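You operate a simulated robot arm through the tools that you are given. There is no shell and no other tool. Be economical: measure what you need, move in short steps, check, and stop when the job is done.

You run a simulated two-armed robot. Do the job below in one go: nothing can be reset, and whatever is moved stays where it is left.

TASK
Close the forms drawer. Shut the spares drawer. Close the lid of carrier 5. Put the tester on top of the tube piece with the orange band. Pull the lid of carrier 1 open. Do these in any order. Set down upright: tester.
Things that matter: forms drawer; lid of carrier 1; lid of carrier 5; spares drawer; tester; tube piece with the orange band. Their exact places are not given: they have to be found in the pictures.

The check looks at the end state, three seconds after you hand in, the way a careful person would. Anything else that was tipped, shoved, dropped, spilled or broken makes it a failure. Lids that push on must go on centred and level and be pressed home; caps that screw on are set level and turned clockwise until they are tight.

THE ROBOT
Two 6-joint arms with two-finger parallel grippers on one trunk, on a base that drives. Base frame: it is fixed to the floor where the robot stands at the start and does not move with it; the origin is under the middle of the robot, x ahead of it, y to its left, z up. Units: cm, rad, N and s.
The left shoulder is at the start at [6, 18.7, 106.4], the right one opposite. With the tool pointing down near the work surface each hand reaches from about 10 to 58 cm from the robot's upright axis, wherever it stands, measured 20 degrees to its own side. Places, roughly: forms drawer [50, -10, 30]; lid of carrier 1 [60, -20, 70]; lid of carrier 5 [70, -20, 110]; spares drawer [50, -20, 20]; tester [175, 175, 75]; tube piece with the orange band (20x17x13 cm) [180, 200, 70]. Payload 1.57 kg a hand.
Tool frame (each hand has its own): the origin (TCP) lies between the finger pads and is the grasp point; the fingertips stand 3 cm ahead of it; z points along the fingers, y is the line along which they close. Largest opening 11 cm; finger width 2.4, thickness 1.2; the body of the gripper, 4.8 by 11.2 cm, starts 7.8 cm behind the TCP.
Orientation is told as [roll, pitch, yaw] about the base's x, y, z axes, in that order, counted from this pose: with the fingers straight down and closing along the base's y, the tool's x points along the base's -x, its y along +y and its z along -z.

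THE INTERFACE
- The arms move only by the tool servo_tool. It takes "left_increments", "right_increments" or both (then of equal length, played together; a hand with none holds still); each is one flat list of numbers, 7 for each row, row after row: the shift along the base's x, y, z in cm, then the turn, a rotation vector about the base's x, y, z in rad, then the opening, from 0 (shut) to 1 (fully open). In form: [tx, ty, tz, wx, wy, wz, gripper, tx, ty, tz, wx, wy, wz, gripper, ...]. A call has 1 to 8 rows; each row is the pose to reach, as a shift and turn from the pose commanded when the call began. Each row takes 0.2 s and may step no farther than 5 cm and 0.15 rad from the row before; otherwise, or with a gripper value out of range, the whole call is refused. A pose out of reach is approached as far as the arm can. The call stops where the force on the tool passes 40 N (or 10 N more than at its start, if that is more) or the arm is blocked; 0.2 s more then pass. The fingers move at their own pace (about 15.3 cm/s each) and stop on an object; they squeeze with about 39 N. The grip force told is the motor's: it shows also when the fingers shut on nothing. Time passes only in rows, and 0.2 s behind the last, so rows that repeat a pose let the fingers close. The reply holds the time, the measured pose of the TCP, the force on the tool along the base axes, the opening and the grip force, in the units named above and with some noise, with the torque about the TCP (base axes, N m) and any sound that the robot's microphone picked up.
- Cameras (640 x 400 px; columns grow to the right, rows downward): "scene" is now at [1.61, -2.55, 160.84]; the picture's right is [-0.32, -0.95, 0.00], its down [-0.69, 0.23, -0.68] and it looks along [0.65, -0.22, -0.73] (base axes); focal length 288 px, centre (320, 200). "left" rides on the left gripper at [7, -1.6, -14.1] in its tool frame; the picture's right is [0.23, 0.97, 0.00], its down [-0.85, 0.20, -0.48] and it looks along [-0.47, 0.11, 0.88] (tool axes); focal length 222 px, centre (320, 200). "right" rides on the right gripper at [7, 1.6, -14.1] in its tool frame; the picture's right is [-0.23, 0.97, 0.00], its down [-0.86, -0.20, -0.48] and it looks along [-0.47, -0.11, 0.88] (tool axes); focal length 222 px, centre (320, 200).
- snapshot(camera): a new picture of that camera. It takes no simulated time.
- slide_trunk(by): slides the trunk up (or, below 0, down) by that many cm; the arms and the scene camera ride with it, the base frame stays. It gives what a move gives, with no picture.
- roll_base(legs): drives the robot by 1 to 6 legs, each [ahead, left, turn to the left] in cm, cm and rad, along the robot's own axes; the way and the turn of a leg run together, so that a leg with both is an arc; at most 150 cm and 3.142 rad a leg. The arms and the cameras ride along, it lands a little off, and it stops where it bumps. It gives what a move gives.
- turn_head(pan, tilt): turns the head with the scene camera to pan (to the left, within 1.501 rad either way) and tilt (down, from -0.506 to 1.204), counted from straight ahead of the robot. It gives what a move gives.
- point_at(camera, pixels): there is no depth. For up to 12 entries [column, row, z] of the newest picture of that camera ("zoom" is the newest enlarged one), the place [x, y] in the base frame at which the ray of that pixel passes the height z, good to about 0.2 cm. It takes no simulated time.
- inspect(camera, box): a new picture of the part [left, top, right, bottom] of that camera's present view, enlarged. It takes no simulated time.
- sign_off(): hands the job in; it is judged then, once.

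Go step by step. Measure first, check grasps and placings, and put right what went wrong. The budget is 110 turns and 92 pictures, counting those below and the enlarged ones. Unless the task says otherwise, let go and move clear before handing in, and close with one line.

The tools are called after "Call:" as name(argument=value, ...) on one line, values as JSON. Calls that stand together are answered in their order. servo_tool: Moves the arms, as the interface text tells. Its arguments: {"type":"object","properties":{"left_increments":{"type":"array","items":{"type":"number"}},"right_increments":{"type":"array","items":{"type":"number"}}},"required":[]} The other tools are called the same way: slide_trunk (by) slides the trunk up or down; roll_base (legs) drives the base; turn_head (pan, tilt) turns the head that bears the scene camera; snapshot (camera) takes a picture; point_at (camera, pixels) gives the place at which the rays of pixels pass given heights; inspect (camera, box) takes an enlarged picture of a part of a camera's view; sign_off () hands the job in.

At the start:

```text
time: 0.0
left_tool_pos: [34.12, 4.05, 132.18]
left_ee_rot: [-0.001, -0.001, 0.0]
left_force: [0.1, -0.3, -0.2]
left_ft_torque: [-0.02, 0.04, -0.03]
left_gripper_width: 11.01
left_grasp_force: 0.0
right_tool_pos: [31.0, -26.22, 134.2]
right_ee_rot: [0.001, -0.001, -0.001]
right_force: [0.3, 0.5, 0.1]
right_ft_torque: [0.02, -0.01, 0.0]
right_gripper_width: 11.03
right_grasp_force: 0.0
trunk travel left (down, up): [-69.2, 29.8]
robot x, y, heading: [-0.3, 0.12, 0.005]
head pan, tilt: [-0.323, 0.822]
```

scene: 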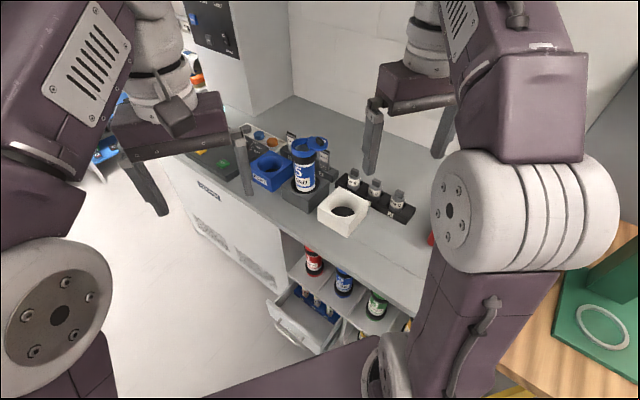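
right: 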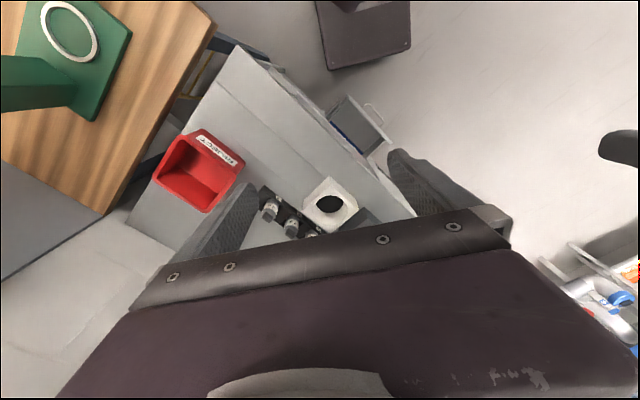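
left: 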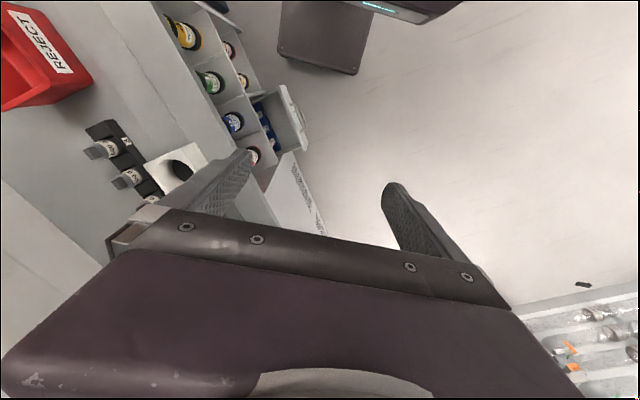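

The scene picture shows carrier 5 (blue, lid open) at about (308,165) and an open drawer at (305,325). I'll enlarge both before moving.

Call:
inspect(camera="scene", box=[220, 110, 440, 250])

Call:
inspect(camera="scene", box=[250, 230, 430, 360])

```text
2.86 times, centred on (330, 180) of scene
```

zoom: 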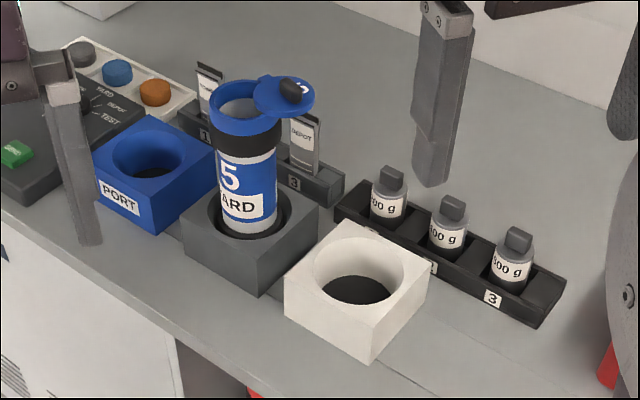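

```text
3.08 times, centred on (340, 295) of scene
```

zoom: 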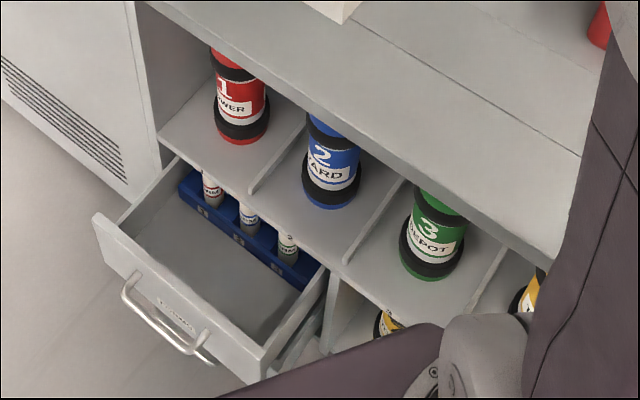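

The open-lidded carrier 5 stands in a grey holder; carrier 1 (red) stands in the shelf bay under the counter, and one drawer is open. Next I look around with the head.

Call:
turn_head(pan=0.75, tilt=0.35)

Call:
snapshot(camera="scene")

Call:
turn_head(pan=-0.1, tilt=0.9)

Call:
snapshot(camera="scene")

```text
time: 1.3
left_tool_pos: [34.09, 4.13, 132.11]
left_ee_rot: [-0.001, -0.001, 0.0]
left_force: [0.2, 0.5, -0.1]
left_ft_torque: [-0.01, -0.01, 0.0]
left_gripper_width: 10.98
left_grasp_force: 0.1
right_tool_pos: [30.99, -26.23, 134.06]
right_ee_rot: [0.0, -0.001, 0.0]
right_force: [-1.1, 0.7, 0.1]
right_ft_torque: [-0.01, -0.02, 0.0]
right_gripper_width: 11.0
right_grasp_force: 0.0
trunk travel left (down, up): [-69.2, 29.8]
robot x, y, heading: [-0.12, 0.1, 0.003]
head pan, tilt: [0.75, 0.351]
```

```text
86 pictures are left
```

scene: 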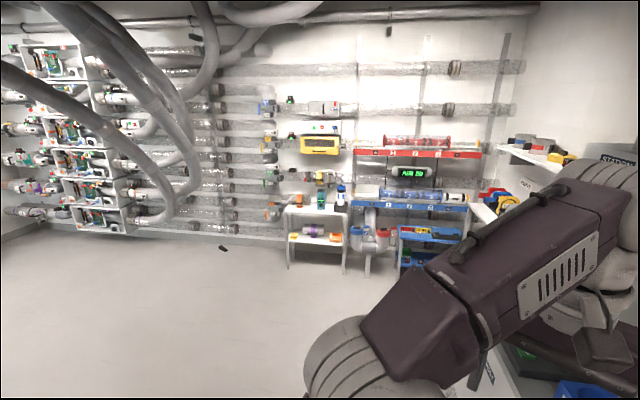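

```text
time: 2.5
left_tool_pos: [34.05, 4.08, 132.25]
left_ee_rot: [0.001, -0.002, 0.0]
left_force: [-0.9, 0.2, 0.6]
left_ft_torque: [-0.01, -0.01, -0.03]
left_gripper_width: 11.0
left_grasp_force: 0.0
right_tool_pos: [30.98, -26.25, 134.09]
right_ee_rot: [0.0, 0.0, 0.002]
right_force: [0.2, -1.6, 0.1]
right_ft_torque: [0.02, 0.01, -0.03]
right_gripper_width: 11.0
right_grasp_force: 0.2
trunk travel left (down, up): [-69.2, 29.8]
robot x, y, heading: [0.11, -0.09, 0.003]
head pan, tilt: [-0.099, 0.901]
```

```text
85 pictures are left
```

scene: 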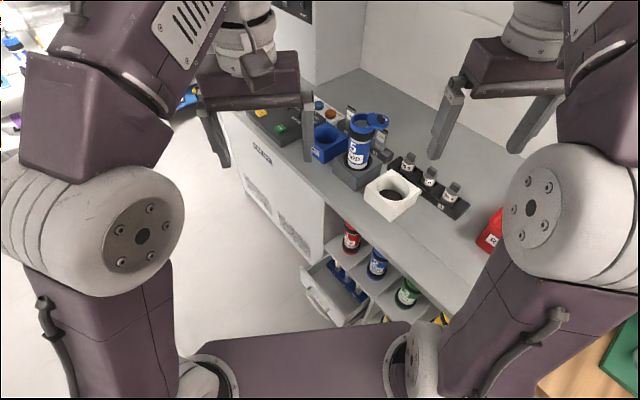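

I'll triangulate the counter, carrier lids and drawer across the three cameras (white block hole: scene (394,190), right (330,204), left (180,168)).

Call:
snapshot(camera="left")

Call:
snapshot(camera="right")

Call:
point_at(camera="scene", pixels=[[393, 190, 80], [393, 190, 90], [393, 190, 100], [361, 126, 100], [361, 126, 110], [361, 126, 120], [328, 308, 20], [328, 308, 40], [353, 241, 70], [353, 241, 60]])

Call:
point_at(camera="right", pixels=[[330, 203, 80], [330, 203, 90], [330, 203, 100], [372, 104, 20], [372, 104, 40]])

Call:
point_at(camera="left", pixels=[[178, 170, 80], [178, 170, 90], [178, 170, 100], [298, 117, 20], [298, 117, 40]])

```text
84 pictures are left
```

left: 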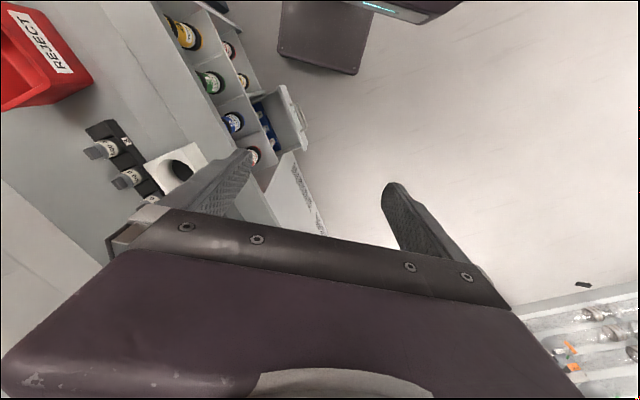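

```text
83 pictures are left
```

right: 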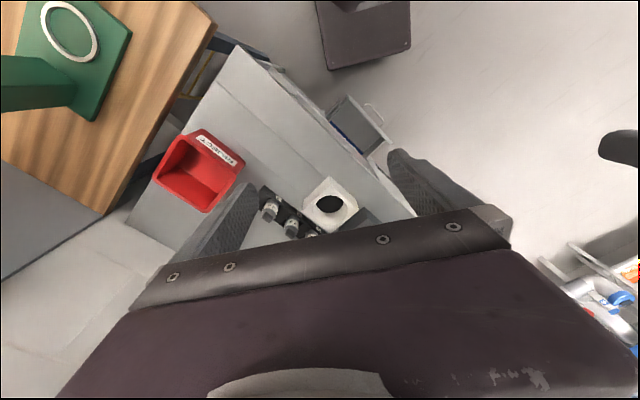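

```text
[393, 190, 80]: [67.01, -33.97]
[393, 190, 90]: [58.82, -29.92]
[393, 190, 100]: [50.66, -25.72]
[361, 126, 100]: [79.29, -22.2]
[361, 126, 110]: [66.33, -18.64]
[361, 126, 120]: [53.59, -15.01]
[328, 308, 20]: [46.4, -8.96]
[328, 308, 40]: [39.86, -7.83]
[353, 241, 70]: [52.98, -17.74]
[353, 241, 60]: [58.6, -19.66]
```

```text
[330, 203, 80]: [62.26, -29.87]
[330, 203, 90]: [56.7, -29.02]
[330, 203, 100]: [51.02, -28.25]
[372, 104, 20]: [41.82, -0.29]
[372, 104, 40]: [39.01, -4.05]
```

```text
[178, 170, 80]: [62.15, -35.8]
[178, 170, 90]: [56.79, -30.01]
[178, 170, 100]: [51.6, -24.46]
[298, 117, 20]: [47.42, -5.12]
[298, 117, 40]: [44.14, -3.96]
```

White block top is at about z 92, counter about z 84. I look closer at the drawers' labels and measure the counter's front edge.

Call:
inspect(camera="scene", box=[280, 200, 450, 330])

Call:
inspect(camera="left", box=[150, 0, 350, 200])

Call:
point_at(camera="scene", pixels=[[327, 201, 84], [430, 300, 84], [305, 280, 40], [342, 324, 40], [303, 300, 38], [344, 230, 84]])

```text
3.08 times, centred on (365, 265) of scene
```

zoom: 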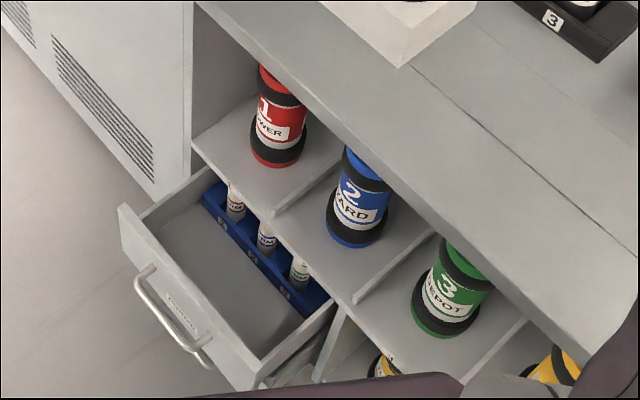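

```text
2.00 times, centred on (250, 100) of left
```

zoom: 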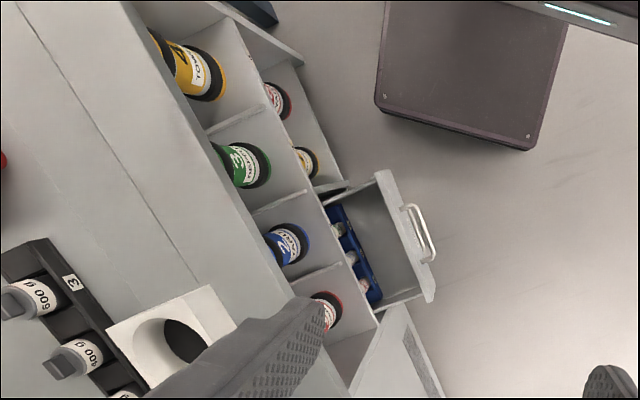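

```text
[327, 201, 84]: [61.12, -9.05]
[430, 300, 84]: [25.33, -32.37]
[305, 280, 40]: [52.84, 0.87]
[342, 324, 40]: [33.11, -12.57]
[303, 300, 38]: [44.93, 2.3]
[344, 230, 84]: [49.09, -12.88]
```

The counter front runs along (0.83,0.56), so it faces heading about -0.98; the open drawer sticks out about 13 cm. Before turning I look to the right, where a wooden bench with a green press stands.

Call:
turn_head(pan=-1.2, tilt=0.6)

Call:
snapshot(camera="scene")

Call:
point_at(camera="left", pixels=[[278, 52, 25], [352, 72, 25], [285, 0, 25], [278, 52, 40]])

```text
time: 3.8
left_tool_pos: [34.09, 4.0, 132.33]
left_ee_rot: [-0.001, 0.001, -0.001]
left_force: [0.0, 0.5, -0.1]
left_ft_torque: [0.01, -0.01, 0.02]
left_gripper_width: 10.98
left_grasp_force: 0.0
right_tool_pos: [30.96, -26.28, 134.09]
right_ee_rot: [-0.002, 0.0, -0.001]
right_force: [0.0, -0.3, 0.3]
right_ft_torque: [0.03, 0.03, 0.0]
right_gripper_width: 11.0
right_grasp_force: 0.0
trunk travel left (down, up): [-69.2, 29.8]
robot x, y, heading: [0.05, -0.06, -0.001]
head pan, tilt: [-1.201, 0.6]
```

```text
80 pictures are left
```

scene: 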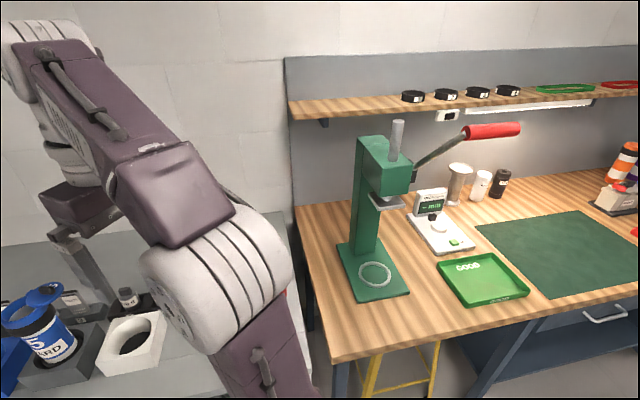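

```text
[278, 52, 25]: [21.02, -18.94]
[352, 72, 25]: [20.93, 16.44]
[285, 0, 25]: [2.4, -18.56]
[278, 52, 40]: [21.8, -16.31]
```

The base spans about ±19 cm wide and 21 cm ahead. I back off from the counter, stand opposite the drawer and face it.

Call:
roll_base(legs=[[19.2, 30.8, 0], [0, 0, -0.98]])

Call:
turn_head(pan=0, tilt=0.75)

Call:
snapshot(camera="scene")

```text
time: 8.7
left_tool_pos: [41.09, 4.94, 132.32]
left_ee_rot: [-0.001, 0.0, -0.987]
left_force: [-0.3, -0.3, 0.0]
left_ft_torque: [0.03, -0.01, 0.0]
left_gripper_width: 10.99
left_grasp_force: 0.0
right_tool_pos: [14.16, -9.16, 134.05]
right_ee_rot: [-0.001, -0.001, -0.988]
right_force: [0.4, 0.5, -0.3]
right_ft_torque: [0.0, 0.02, 0.04]
right_gripper_width: 11.01
right_grasp_force: 0.1
trunk travel left (down, up): [-69.2, 29.8]
robot x, y, heading: [19.14, 31.44, -0.991]
head pan, tilt: [-1.201, 0.6]
```

```text
time: 10.1
left_tool_pos: [41.1, 4.97, 132.25]
left_ee_rot: [0.0, 0.001, -0.986]
left_force: [0.1, -0.4, 0.5]
left_ft_torque: [0.01, 0.0, 0.0]
left_gripper_width: 11.01
left_grasp_force: 0.1
right_tool_pos: [14.22, -9.11, 134.11]
right_ee_rot: [-0.001, 0.001, -0.988]
right_force: [-0.2, -0.6, -0.9]
right_ft_torque: [0.02, -0.01, 0.01]
right_gripper_width: 10.98
right_grasp_force: 0.0
trunk travel left (down, up): [-69.2, 29.8]
robot x, y, heading: [19.11, 31.07, -0.991]
head pan, tilt: [0.0, 0.75]
```

```text
79 pictures are left
```

scene: 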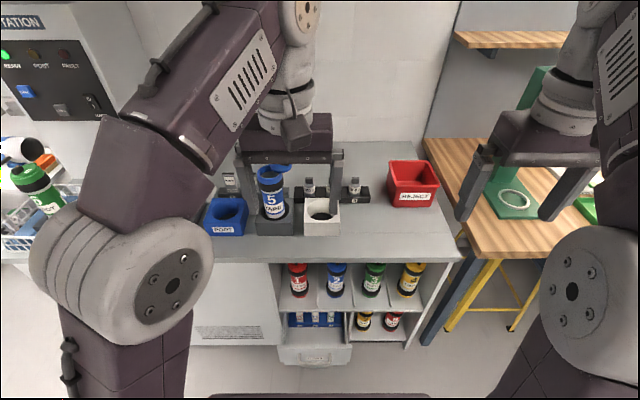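

Now facing the counter squarely. I lower the trunk 35 cm to see under the counter and bring the hands to drawer height.

Call:
slide_trunk(by=-40)

Call:
inspect(camera="scene", box=[200, 120, 440, 400])

```text
time: 13.9
left_tool_pos: [41.19, 5.05, 92.32]
left_ee_rot: [0.0, 0.001, -0.986]
left_force: [0.7, -0.8, -0.7]
left_ft_torque: [-0.02, 0.04, -0.03]
left_gripper_width: 10.98
left_grasp_force: 0.0
right_tool_pos: [14.09, -8.99, 94.0]
right_ee_rot: [0.0, 0.0, -0.988]
right_force: [0.3, -1.0, -0.7]
right_ft_torque: [-0.01, 0.04, 0.02]
right_gripper_width: 11.01
right_grasp_force: 0.0
trunk travel left (down, up): [-29.2, 69.8]
robot x, y, heading: [19.26, 31.54, -0.993]
head pan, tilt: [0.0, 0.75]
```

```text
1.43 times, centred on (320, 260) of scene
```

zoom: 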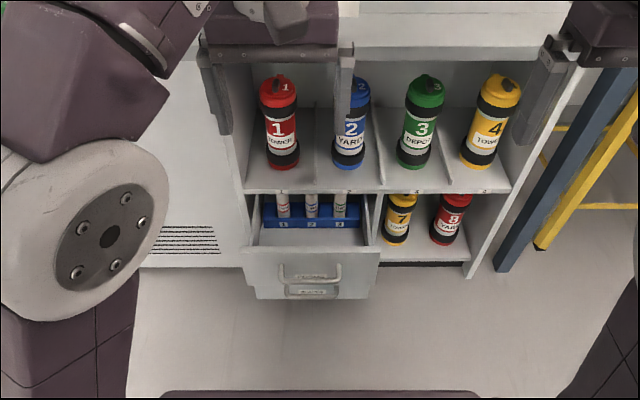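

I see the carriers 1-4 on the shelf, the open drawer, and what may be a second front below it at zoom (312,292). Enlarge.

Call:
inspect(camera="scene", box=[280, 240, 360, 350])

Call:
inspect(camera="scene", box=[275, 150, 345, 230])

Call:
point_at(camera="scene", pixels=[[288, 299, 40], [368, 301, 40], [288, 299, 44], [368, 301, 44], [308, 238, 55], [308, 236, 50], [308, 180, 75]])

```text
3.64 times, centred on (320, 295) of scene
```

zoom: 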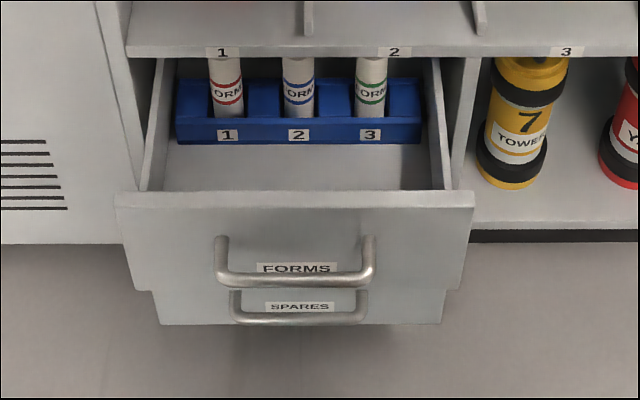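

```text
5.00 times, centred on (310, 190) of scene
```

zoom: 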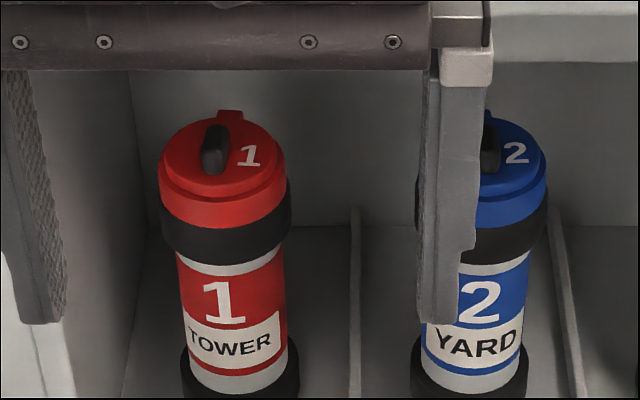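

```text
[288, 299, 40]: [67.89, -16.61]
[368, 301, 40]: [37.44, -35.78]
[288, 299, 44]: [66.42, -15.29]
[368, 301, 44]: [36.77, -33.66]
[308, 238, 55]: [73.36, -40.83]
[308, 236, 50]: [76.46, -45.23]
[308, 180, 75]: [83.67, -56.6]
```

The point_at used the older (pre-slide) picture; I'll take a fresh scene snapshot and a left one and triangulate properly.

Call:
snapshot(camera="scene")

Call:
point_at(camera="scene", pixels=[[264, 295, 30], [363, 294, 30], [264, 295, 40], [363, 294, 40], [320, 316, 30], [320, 326, 20], [308, 180, 75], [308, 180, 70], [270, 256, 45], [270, 256, 55], [367, 255, 45], [367, 255, 55]])

Call:
snapshot(camera="left")

Call:
snapshot(camera="right")

```text
75 pictures are left
```

scene: 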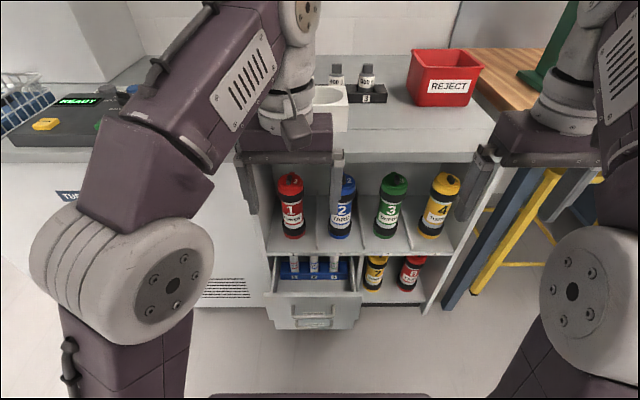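

```text
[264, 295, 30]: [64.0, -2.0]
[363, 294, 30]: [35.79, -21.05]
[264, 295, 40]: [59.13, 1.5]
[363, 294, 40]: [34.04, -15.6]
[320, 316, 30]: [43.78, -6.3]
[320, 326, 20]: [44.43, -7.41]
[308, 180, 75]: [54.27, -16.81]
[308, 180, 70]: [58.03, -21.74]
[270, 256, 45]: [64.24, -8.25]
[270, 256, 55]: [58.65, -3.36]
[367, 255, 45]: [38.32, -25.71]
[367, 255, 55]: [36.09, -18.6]
```

```text
74 pictures are left
```

left: 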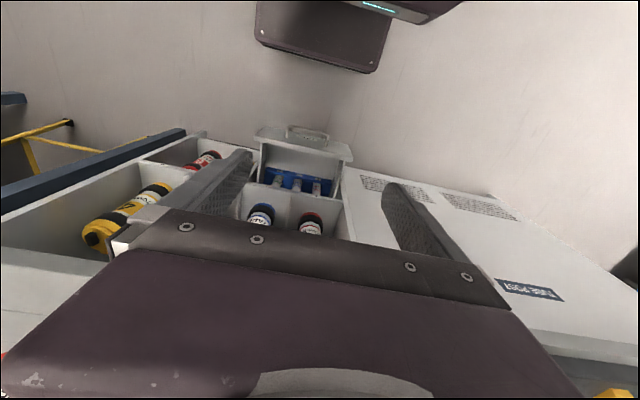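

```text
73 pictures are left
```

right: 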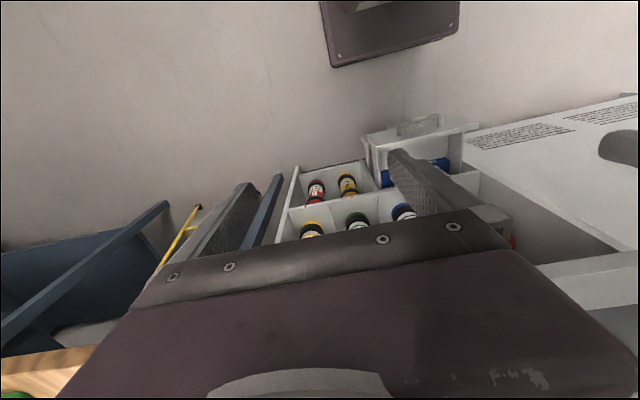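

Drawer front corners in left view: (256,140) and (352,160), to be matched with scene (363,294) and (264,295); carrier 1 lid (310,215).

Call:
point_at(camera="left", pixels=[[256, 136, 30], [256, 136, 40], [352, 158, 30], [352, 158, 40], [305, 143, 30], [305, 143, 40]])

Call:
point_at(camera="right", pixels=[[363, 140, 30], [363, 140, 40], [478, 125, 30], [478, 125, 40]])

Call:
inspect(camera="left", box=[220, 90, 400, 250])

```text
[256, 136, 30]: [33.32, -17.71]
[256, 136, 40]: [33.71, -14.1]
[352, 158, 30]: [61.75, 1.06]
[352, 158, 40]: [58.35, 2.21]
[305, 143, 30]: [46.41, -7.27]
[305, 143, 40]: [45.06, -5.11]
```

```text
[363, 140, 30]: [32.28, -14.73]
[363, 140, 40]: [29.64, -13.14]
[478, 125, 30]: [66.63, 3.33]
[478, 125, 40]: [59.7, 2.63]
```

```text
2.50 times, centred on (310, 170) of left
```

zoom: 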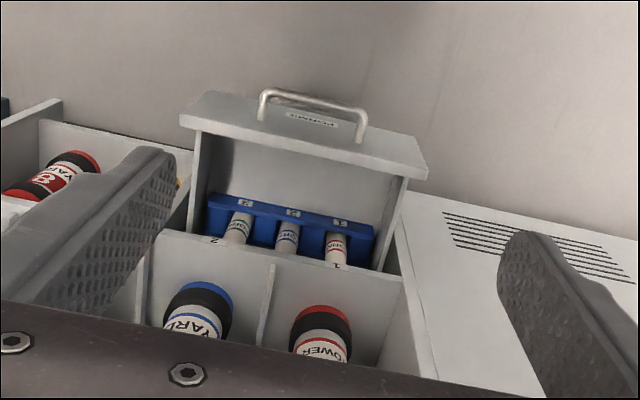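

Rays agree at about z 41.5: forms drawer front corners (33.9,-14.3) and (58.6,1.9), front about 11 cm out; spares front about 5 cm out below it. I turn the right hand to point forward (fingers shut) and move the left hand aside.

Call:
servo_tool(right_increments=[2.41, 0.63, -3.09, -0.1197, -0.0782, 0, 0, 4.83, 1.25, -6.18, -0.2394, -0.1564, 0, 0, 7.24, 1.88, -9.27, -0.3591, -0.2346, 0, 0, 9.65, 2.51, -12.36, -0.4788, -0.3128, 0, 0, 12.07, 3.14, -15.45, -0.5985, -0.391, 0, 0, 14.48, 3.76, -18.55, -0.7182, -0.4692, 0, 0, 16.9, 4.39, -21.64, -0.8379, -0.5474, 0, 0, 19.31, 5.02, -24.73, -0.9576, -0.6256, 0, 0], left_increments=[2.1, 1.4, 0, 0, 0, 0, 1, 4.2, 2.7, 0, 0, 0, 0, 1, 6.3, 4.1, 0, 0, 0, 0, 1, 8.4, 5.5, 0, 0, 0, 0, 1, 10.5, 6.8, 0, 0, 0, 0, 1, 12.6, 8.2, 0, 0, 0, 0, 1, 14.6, 9.6, 0, 0, 0, 0, 1, 16.7, 10.9, 0, 0, 0, 0, 1])

Call:
servo_tool(right_increments=[2.41, 0.63, -3.09, -0.1197, -0.0782, 0, 0, 4.83, 1.25, -6.18, -0.2394, -0.1564, 0, 0, 7.24, 1.88, -9.27, -0.3755, -0.2453, 0, 0])

Call:
snapshot(camera="scene")

```text
time: 15.7
left_tool_pos: [58.52, 16.07, 92.49]
left_ee_rot: [-0.002, 0.003, -0.988]
left_force: [0.0, 0.1, 0.2]
left_ft_torque: [0.02, 0.09, 0.01]
left_gripper_width: 10.98
left_grasp_force: 0.0
right_tool_pos: [40.66, -4.64, 67.43]
right_ee_rot: [-0.026, -1.138, -0.968]
right_force: [1.1, 0.0, -0.4]
right_ft_torque: [-0.06, -0.02, -0.08]
right_gripper_width: 0.02
right_grasp_force: 21.8
right hand out of reach, approached as far as the arm can: row 3, 4, 5, 6, 7, 8
trunk travel left (down, up): [-29.2, 69.8]
robot x, y, heading: [18.72, 31.62, -0.989]
head pan, tilt: [0.0, 0.75]
```

```text
refused: row 3 steps farther than a row can; nothing moved
```

```text
71 pictures are left
```

scene: 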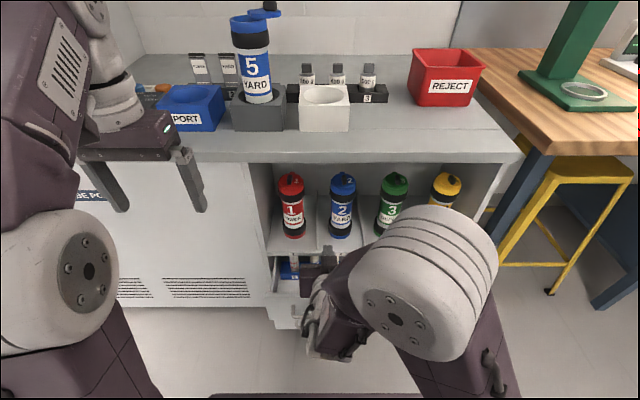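

The hand got to pitch -1.14 but the pose is too close in for the arm. I back the base 14 cm so the arm can stretch, then finish turning.

Call:
roll_base(legs=[[-14, 0, 0]])

Call:
servo_tool(right_increments=[2.0, -2.6, -4, -0.1197, -0.0782, 0, 0, 4.0, -5.2, -8, -0.2394, -0.1564, 0, 0, 6.0, -7.8, -12, -0.3591, -0.2346, 0, 0])

Call:
snapshot(camera="scene")

```text
time: 17.0
left_tool_pos: [50.27, 28.0, 92.67]
left_ee_rot: [0.0, -0.002, -0.986]
left_force: [0.9, 0.4, -0.8]
left_ft_torque: [0.04, 0.0, -0.01]
left_gripper_width: 11.0
left_grasp_force: 0.0
right_tool_pos: [32.74, 6.99, 67.44]
right_ee_rot: [-0.019, -1.141, -0.976]
right_force: [-0.2, 0.7, -0.6]
right_ft_torque: [-0.01, 0.01, 0.0]
right_gripper_width: 0.0
right_grasp_force: 22.1
trunk travel left (down, up): [-29.2, 69.8]
robot x, y, heading: [11.29, 43.49, -0.987]
head pan, tilt: [0.0, 0.75]
```

```text
refused: row 1 steps farther than a row can; nothing moved
```

```text
70 pictures are left
```

scene: 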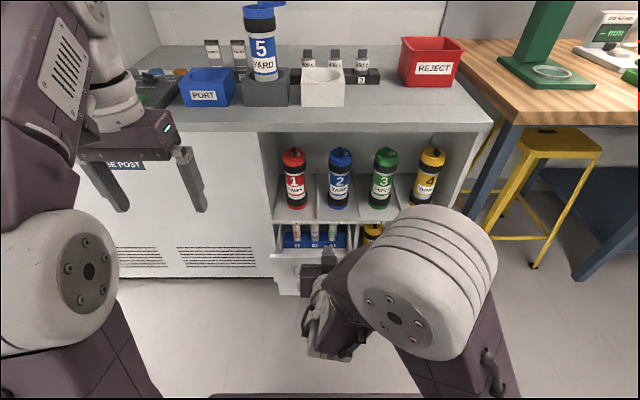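

I repeat it with smaller steps: down to z 38.5, tips a few cm short of the forms front.

Call:
servo_tool(right_increments=[1.04, -1.11, -3.6, -0.1197, -0.0782, 0, 0, 2.08, -2.23, -7.2, -0.2394, -0.1564, 0, 0, 3.1, -3.34, -10.9, -0.3591, -0.2346, 0, 0, 4.15, -4.45, -14.5, -0.3591, -0.2346, 0, 0, 5.2, -5.56, -18.1, -0.3591, -0.2346, 0, 0, 6.2, -6.7, -21.8, -0.3591, -0.2346, 0, 0, 7.3, -7.8, -25.4, -0.3591, -0.2346, 0, 0, 8.3, -8.9, -29, -0.3591, -0.2346, 0, 0])

Call:
snapshot(camera="right")

Call:
inspect(camera="scene", box=[230, 200, 410, 380])

```text
time: 18.8
left_tool_pos: [50.44, 27.86, 92.67]
left_ee_rot: [0.0, 0.001, -0.987]
left_force: [0.6, -0.5, 0.3]
left_ft_torque: [0.03, 0.0, 0.02]
left_gripper_width: 10.99
left_grasp_force: 0.1
right_tool_pos: [44.25, -2.35, 39.28]
right_ee_rot: [3.006, -1.532, 2.285]
right_force: [-2.4, -0.9, 13.5]
right_ft_torque: [-0.03, 0.03, -0.15]
right_gripper_width: 0.0
right_grasp_force: 21.2
right hand out of reach, approached as far as the arm can: row 1, 2, 3, 4, 5, 6, 7, 8
trunk travel left (down, up): [-29.2, 69.8]
robot x, y, heading: [11.24, 42.68, -0.988]
head pan, tilt: [0.0, 0.75]
stopped in row 8 (right hand): the force on the tool passed its limit (the readings are from after the stop); the commanded pose is now the measured one
```

```text
69 pictures are left
```

right: 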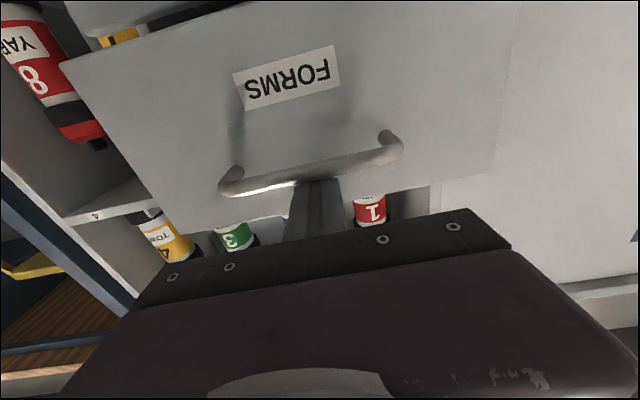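

```text
2.22 times, centred on (320, 290) of scene
```

zoom: 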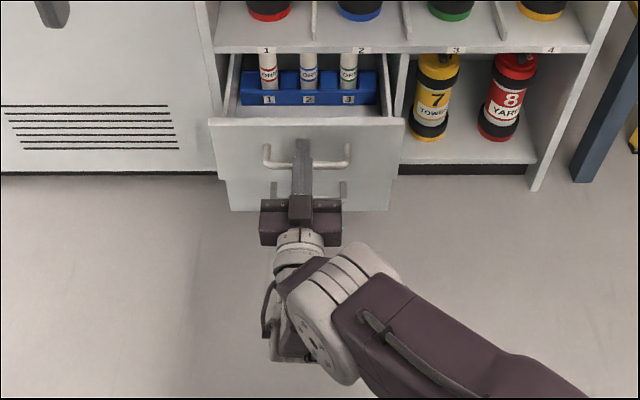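

The closed fingertips rest on the forms handle just before its face (force +13 up). I lift 1 cm and push straight in along the drawer's direction.

Call:
servo_tool(right_increments=[0, 0, 1.0, 0, 0, 0, 0, 1.1, -1.67, 1.0, 0, 0, 0, 0, 2.2, -3.3, 1.0, 0, 0, 0, 0, 3.3, -5.0, 1.0, 0, 0, 0, 0, 4.4, -6.7, 1.0, 0, 0, 0, 0, 5.5, -8.3, 1.0, 0, 0, 0, 0, 6.6, -10, 1.0, 0, 0, 0, 0])

Call:
inspect(camera="scene", box=[230, 200, 410, 380])

```text
time: 20.4
left_tool_pos: [50.5, 27.97, 92.74]
left_ee_rot: [-0.001, -0.001, -0.987]
left_force: [0.2, -0.5, 0.7]
left_ft_torque: [0.0, -0.02, 0.0]
left_gripper_width: 11.01
left_grasp_force: 0.2
right_tool_pos: [48.86, -10.62, 41.92]
right_ee_rot: [3.042, -1.537, 2.25]
right_force: [0.6, 0.0, -0.3]
right_ft_torque: [0.04, -0.03, 0.04]
right_gripper_width: 0.01
right_grasp_force: 21.1
right hand out of reach, approached as far as the arm can: row 1, 5, 6, 7
trunk travel left (down, up): [-29.2, 69.8]
robot x, y, heading: [11.56, 42.74, -0.987]
head pan, tilt: [0.0, 0.75]
```

```text
2.22 times, centred on (320, 290) of scene
```

zoom: 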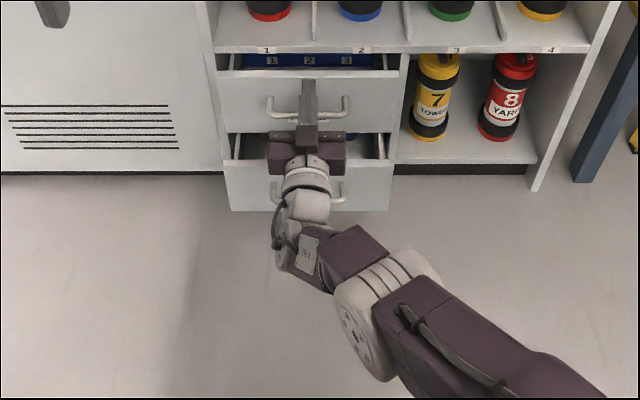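

The forms drawer moved in, about 2 cm remains and the arm is at full stretch. I draw back, roll 8 cm nearer and push again slightly lower.

Call:
servo_tool(right_increments=[-2.2, 3.3, 0, 0, 0, 0, 0, -4.4, 6.6, -1.0, 0, 0, 0, 0, -5.5, 8.3, -1.8, 0, 0, 0, 0])

Call:
roll_base(legs=[[8, 0, 0]])

Call:
servo_tool(right_increments=[1.1, -1.67, 0, 0, 0, 0, 0, 1.65, -2.5, 0, 0, 0, 0, 0, 2.2, -3.3, 0, 0, 0, 0, 0, 2.75, -4.2, 0, 0, 0, 0, 0, 3.3, -5.0, 0, 0, 0, 0, 0, 3.85, -5.8, 0, 0, 0, 0, 0])

Call:
snapshot(camera="scene")

```text
time: 21.2
left_tool_pos: [50.41, 27.84, 92.55]
left_ee_rot: [0.0, -0.001, -0.986]
left_force: [-0.3, -0.3, -0.5]
left_ft_torque: [-0.02, 0.01, 0.01]
left_gripper_width: 11.01
left_grasp_force: 0.1
right_tool_pos: [44.31, -2.26, 39.45]
right_ee_rot: [3.111, -1.537, 2.177]
right_force: [0.4, -0.1, -0.8]
right_ft_torque: [-0.01, -0.02, -0.03]
right_gripper_width: 0.01
right_grasp_force: 21.3
right hand out of reach, approached as far as the arm can: row 3
trunk travel left (down, up): [-29.2, 69.8]
robot x, y, heading: [11.17, 43.25, -0.987]
head pan, tilt: [0.0, 0.75]
```

```text
time: 22.3
left_tool_pos: [54.99, 21.22, 92.61]
left_ee_rot: [0.001, 0.001, -0.985]
left_force: [-0.5, -0.2, 0.0]
left_ft_torque: [-0.01, 0.04, 0.02]
left_gripper_width: 10.98
left_grasp_force: 0.1
right_tool_pos: [48.88, -9.05, 39.33]
right_ee_rot: [3.136, -1.539, 2.156]
right_force: [0.1, -0.5, 0.0]
right_ft_torque: [0.01, -0.05, -0.01]
right_gripper_width: 0.02
right_grasp_force: 21.5
trunk travel left (down, up): [-29.2, 69.8]
robot x, y, heading: [15.6, 36.04, -0.985]
head pan, tilt: [0.0, 0.75]
```

```text
time: 23.3
left_tool_pos: [54.94, 21.26, 92.66]
left_ee_rot: [0.0, 0.0, -0.984]
left_force: [0.3, -1.0, -0.1]
left_ft_torque: [0.04, 0.04, -0.02]
left_gripper_width: 11.0
left_grasp_force: 0.2
right_tool_pos: [51.33, -12.6, 39.48]
right_ee_rot: [-3.082, -1.535, 2.091]
right_force: [-10.7, 9.3, 8.6]
right_ft_torque: [0.16, 0.05, 0.02]
right_gripper_width: 0.0
right_grasp_force: 21.3
trunk travel left (down, up): [-29.2, 69.8]
robot x, y, heading: [15.89, 36.23, -0.983]
head pan, tilt: [0.0, 0.75]
stopped in row 5 (right hand): the force on the tool passed its limit (the readings are from after the stop); the commanded pose is now the measured one
```

```text
66 pictures are left
```

scene: 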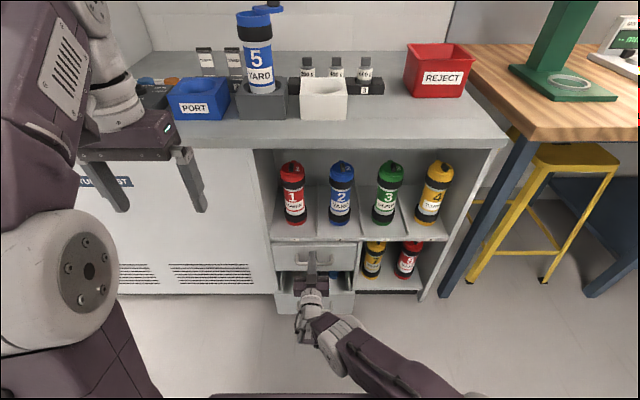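

The forms drawer is shut against its stop (tip at the closed front line). Now I withdraw, lower the trunk 16 cm, and look at the spares drawer.

Call:
servo_tool(right_increments=[-2.2, 3.3, 0.5, 0, 0, 0, 0, -4.4, 6.7, 0.5, 0, 0, 0, 0, -6.6, 10, 0.5, 0, 0, 0, 0])

Call:
slide_trunk(by=-15)

Call:
snapshot(camera="right")

Call:
snapshot(camera="scene")

```text
time: 24.1
left_tool_pos: [54.94, 21.31, 92.61]
left_ee_rot: [-0.001, 0.001, -0.984]
left_force: [-0.2, -0.8, 0.1]
left_ft_torque: [0.0, 0.01, 0.0]
left_gripper_width: 10.99
left_grasp_force: 0.0
right_tool_pos: [48.15, -3.09, 37.78]
right_ee_rot: [-2.982, -1.537, 1.986]
right_force: [0.1, -0.4, 0.1]
right_ft_torque: [0.0, -0.01, 0.02]
right_gripper_width: 0.0
right_grasp_force: 21.5
right hand out of reach, approached as far as the arm can: row 2, 3
trunk travel left (down, up): [-29.2, 69.8]
robot x, y, heading: [15.43, 36.25, -0.984]
head pan, tilt: [0.0, 0.75]
```

```text
time: 25.9
left_tool_pos: [54.91, 21.27, 77.58]
left_ee_rot: [-0.001, 0.0, -0.985]
left_force: [0.0, 0.4, 0.5]
left_ft_torque: [0.02, -0.02, -0.02]
left_gripper_width: 11.0
left_grasp_force: 0.1
right_tool_pos: [48.27, -3.15, 22.86]
right_ee_rot: [-2.99, -1.538, 1.997]
right_force: [-0.4, 0.2, 0.7]
right_ft_torque: [0.02, 0.03, 0.03]
right_gripper_width: 0.0
right_grasp_force: 20.9
trunk travel left (down, up): [-14.2, 84.8]
robot x, y, heading: [15.51, 36.36, -0.982]
head pan, tilt: [0.0, 0.75]
```

```text
65 pictures are left
```

right: 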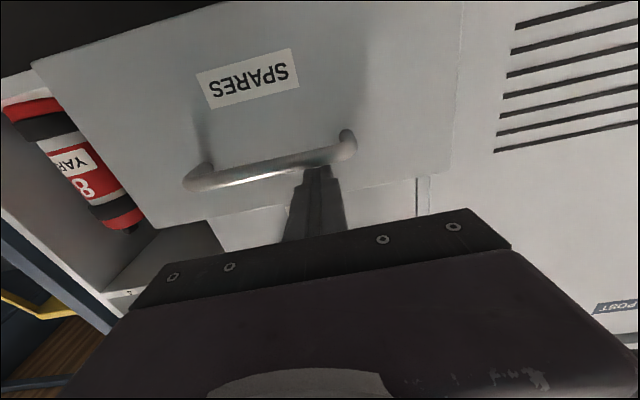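

```text
64 pictures are left
```

scene: 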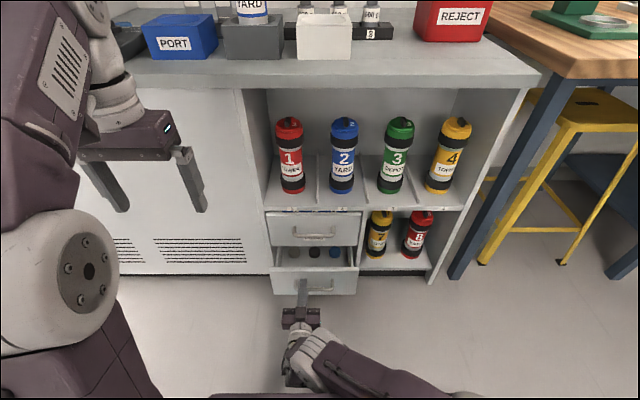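

The spares drawer's face is ahead; fingertip (315,168) sits just above its handle bar. I raise 0.8 cm and push in.

Call:
servo_tool(right_increments=[0, 0, 0.9, 0, 0, 0, 0, 1.1, -1.67, 0.9, 0, 0, 0, 0, 2.2, -3.3, 0.9, 0, 0, 0, 0, 3.3, -5.0, 0.9, 0, 0, 0, 0, 4.4, -6.7, 0.9, 0, 0, 0, 0, 5.0, -7.5, 0.9, 0, 0, 0, 0, 5.5, -8.3, 0.9, 0, 0, 0, 0, 6.1, -9.2, 0.9, 0, 0, 0, 0])

Call:
inspect(camera="scene", box=[230, 180, 410, 320])

```text
time: 27.7
left_tool_pos: [54.83, 21.35, 77.54]
left_ee_rot: [-0.001, 0.001, -0.985]
left_force: [-0.3, 0.1, 0.5]
left_ft_torque: [-0.01, 0.0, 0.02]
left_gripper_width: 11.0
left_grasp_force: 0.0
right_tool_pos: [53.57, -11.33, 24.57]
right_ee_rot: [-2.884, -1.538, 1.899]
right_force: [-2.7, 3.2, 2.7]
right_ft_torque: [0.01, -0.01, -0.03]
right_gripper_width: 0.01
right_grasp_force: 20.9
right hand out of reach, approached as far as the arm can: row 7, 8
trunk travel left (down, up): [-14.2, 84.8]
robot x, y, heading: [15.94, 36.2, -0.984]
head pan, tilt: [0.0, 0.75]
stopped in row 8 (right hand): the force on the tool passed its limit (the readings are from after the stop); the commanded pose is now the measured one
```

```text
2.86 times, centred on (320, 250) of scene
```

zoom: 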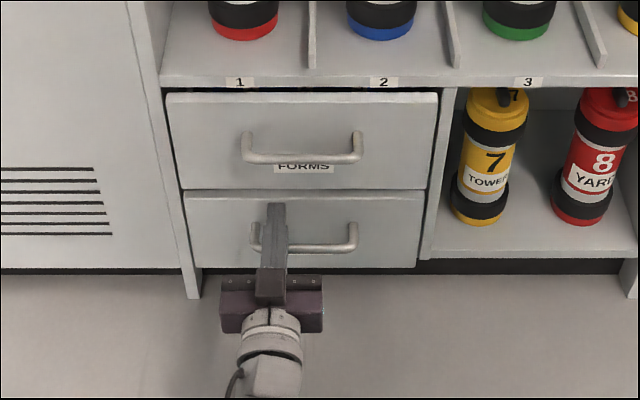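

Both drawers are flush now. I withdraw the right hand, mark carrier 1's lid in this view for triangulation, and raise the trunk.

Call:
servo_tool(right_increments=[-2.2, 3.3, 0.3, 0, 0, 0, 0, -4.4, 6.7, 0.3, 0, 0, 0, 0, -6.6, 10, 0.3, 0, 0, 0, 0])

Call:
snapshot(camera="scene")

Call:
inspect(camera="scene", box=[260, 100, 360, 210])

Call:
point_at(camera="scene", pixels=[[289, 121, 70], [289, 121, 80], [292, 190, 50], [292, 190, 45], [265, 88, 80], [265, 209, 48]])

Call:
slide_trunk(by=40)

Call:
snapshot(camera="scene")

```text
time: 28.5
left_tool_pos: [54.87, 21.24, 77.61]
left_ee_rot: [-0.001, 0.001, -0.985]
left_force: [0.3, 0.1, 0.3]
left_ft_torque: [0.02, 0.03, 0.04]
left_gripper_width: 10.99
left_grasp_force: 0.2
right_tool_pos: [51.98, -5.51, 22.14]
right_ee_rot: [-2.945, -1.534, 1.956]
right_force: [-1.0, -0.2, -1.1]
right_ft_torque: [0.02, 0.01, 0.0]
right_gripper_width: 0.0
right_grasp_force: 21.1
right hand out of reach, approached as far as the arm can: row 1, 2, 3
trunk travel left (down, up): [-14.2, 84.8]
robot x, y, heading: [15.53, 36.34, -0.986]
head pan, tilt: [0.0, 0.75]
```

```text
62 pictures are left
```

scene: 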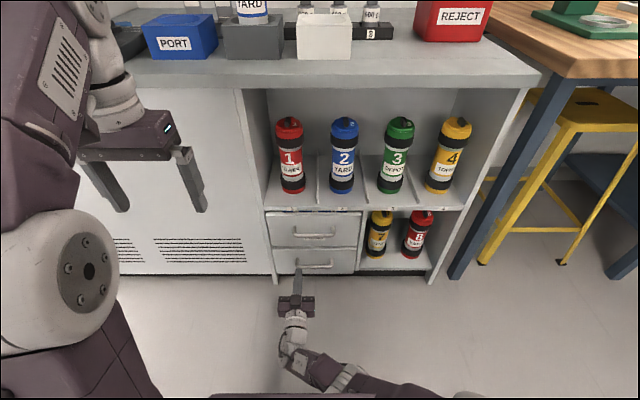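

```text
3.64 times, centred on (310, 155) of scene
```

zoom: 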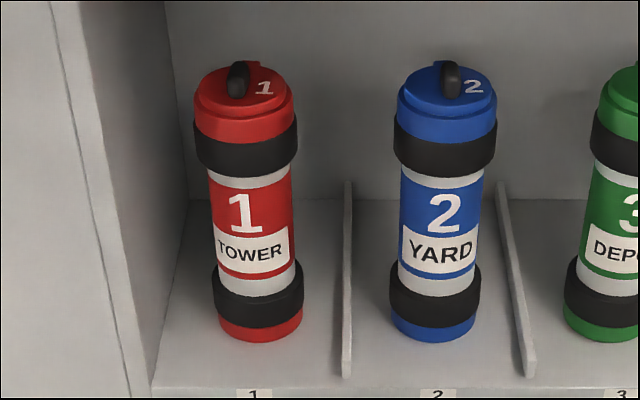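

```text
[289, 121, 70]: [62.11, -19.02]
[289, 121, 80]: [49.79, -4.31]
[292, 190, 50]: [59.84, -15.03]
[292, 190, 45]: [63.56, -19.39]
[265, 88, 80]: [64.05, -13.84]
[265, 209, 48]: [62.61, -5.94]
```

```text
time: 32.3
left_tool_pos: [54.91, 21.32, 117.59]
left_ee_rot: [-0.001, 0.0, -0.985]
left_force: [-0.5, 0.4, -0.3]
left_ft_torque: [-0.02, -0.02, -0.01]
left_gripper_width: 10.98
left_grasp_force: 0.1
right_tool_pos: [51.91, -5.68, 62.15]
right_ee_rot: [-2.906, -1.535, 1.918]
right_force: [-0.9, 0.1, 0.3]
right_ft_torque: [-0.01, 0.0, 0.01]
right_gripper_width: 0.0
right_grasp_force: 20.9
trunk travel left (down, up): [-54.2, 44.8]
robot x, y, heading: [15.49, 36.0, -0.985]
head pan, tilt: [0.0, 0.75]
```

```text
60 pictures are left
```

scene: 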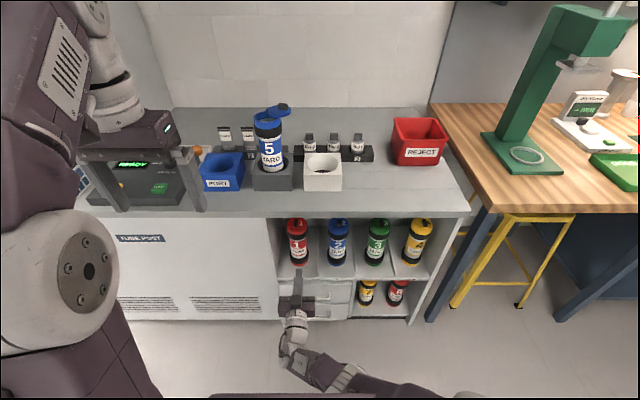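

Now a higher view: carrier 1 lid top about (297,221), carrier 5 lid at (272,110). I triangulate and enlarge carrier 5.

Call:
point_at(camera="scene", pixels=[[297, 222, 65], [297, 222, 70], [297, 222, 75], [301, 261, 48], [276, 215, 80], [275, 284, 46], [270, 114, 105], [270, 114, 110], [320, 214, 84]])

Call:
inspect(camera="scene", box=[220, 90, 330, 190])

Call:
inspect(camera="left", box=[0, 0, 640, 400])

```text
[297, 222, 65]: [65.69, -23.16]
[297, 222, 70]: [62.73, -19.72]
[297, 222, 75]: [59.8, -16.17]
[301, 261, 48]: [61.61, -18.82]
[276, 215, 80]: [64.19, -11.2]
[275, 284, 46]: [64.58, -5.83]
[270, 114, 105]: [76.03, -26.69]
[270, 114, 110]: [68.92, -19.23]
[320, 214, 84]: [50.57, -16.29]
```

```text
4.00 times, centred on (275, 140) of scene
```

zoom: 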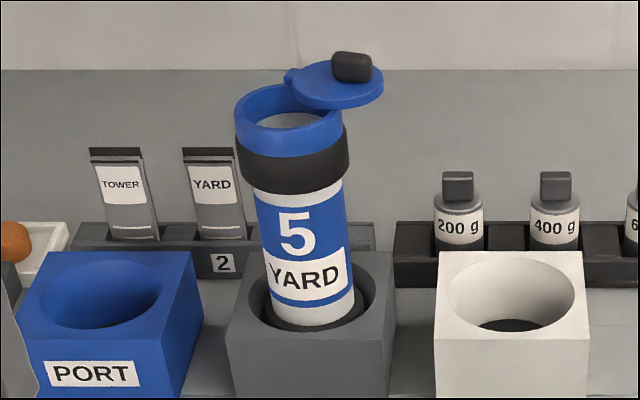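

```text
1.00 times, centred on (320, 200) of left
```

zoom: 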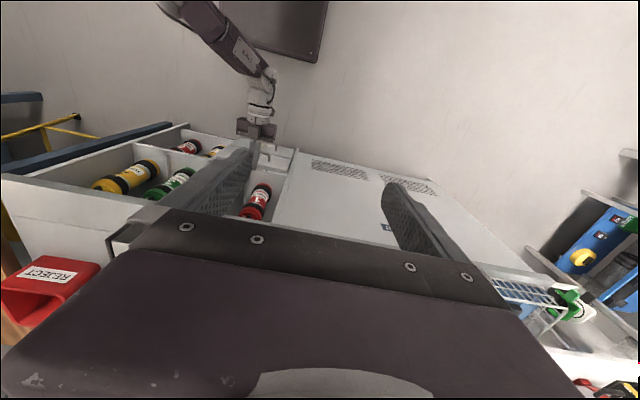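

Carrier 5's lid looks like a disc on a vertical pivot at the rim's back, swung to the right. I bring the left hand camera over it to be sure.

Call:
servo_tool(left_increments=[0.9, -4.4, 1.3, 0, 0, 0, 1, 1.8, -8.8, 2.7, 0, 0, 0, 1, 2.7, -13.2, 4, 0, 0, 0, 1, 3.6, -17.6, 5.3, 0, 0, 0, 1, 4.6, -22, 6.7, 0, 0, 0, 1, 5.5, -26.4, 8, 0, 0, 0, 1])

Call:
snapshot(camera="left")

Call:
snapshot(camera="scene")

```text
time: 33.7
left_tool_pos: [55.21, 7.82, 113.02]
left_ee_rot: [-0.001, -0.001, -0.984]
left_force: [0.0, 0.1, -0.1]
left_ft_torque: [0.0, 0.02, 0.03]
left_gripper_width: 11.0
left_grasp_force: 0.0
left hand out of reach, approached as far as the arm can: row 1, 2, 3, 4, 5, 6
right_tool_pos: [52.03, -5.67, 62.11]
right_ee_rot: [-2.905, -1.536, 1.917]
right_force: [-0.5, 0.1, -0.8]
right_ft_torque: [0.02, 0.01, 0.01]
right_gripper_width: 0.0
right_grasp_force: 21.3
trunk travel left (down, up): [-54.2, 44.8]
robot x, y, heading: [15.64, 36.32, -0.99]
head pan, tilt: [0.0, 0.75]
```

```text
57 pictures are left
```

left: 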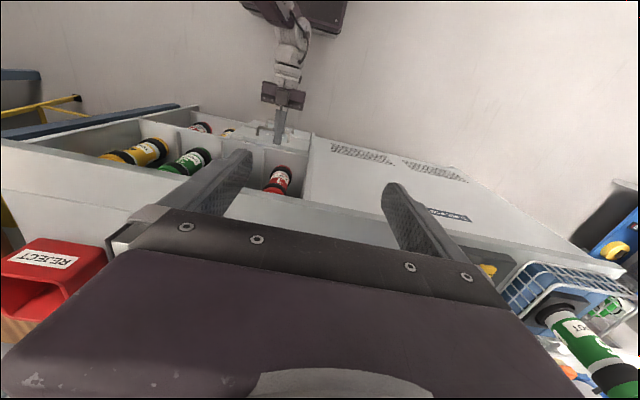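

```text
56 pictures are left
```

scene: 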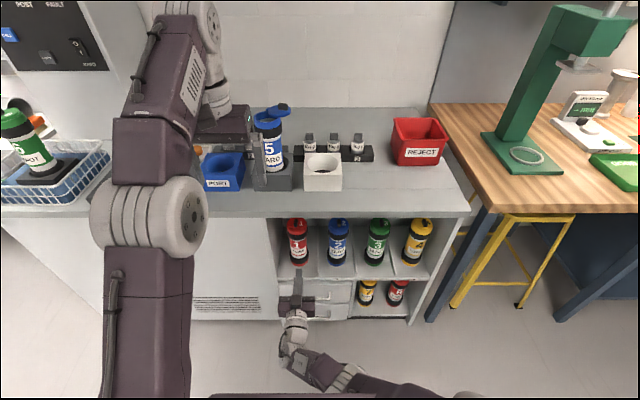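

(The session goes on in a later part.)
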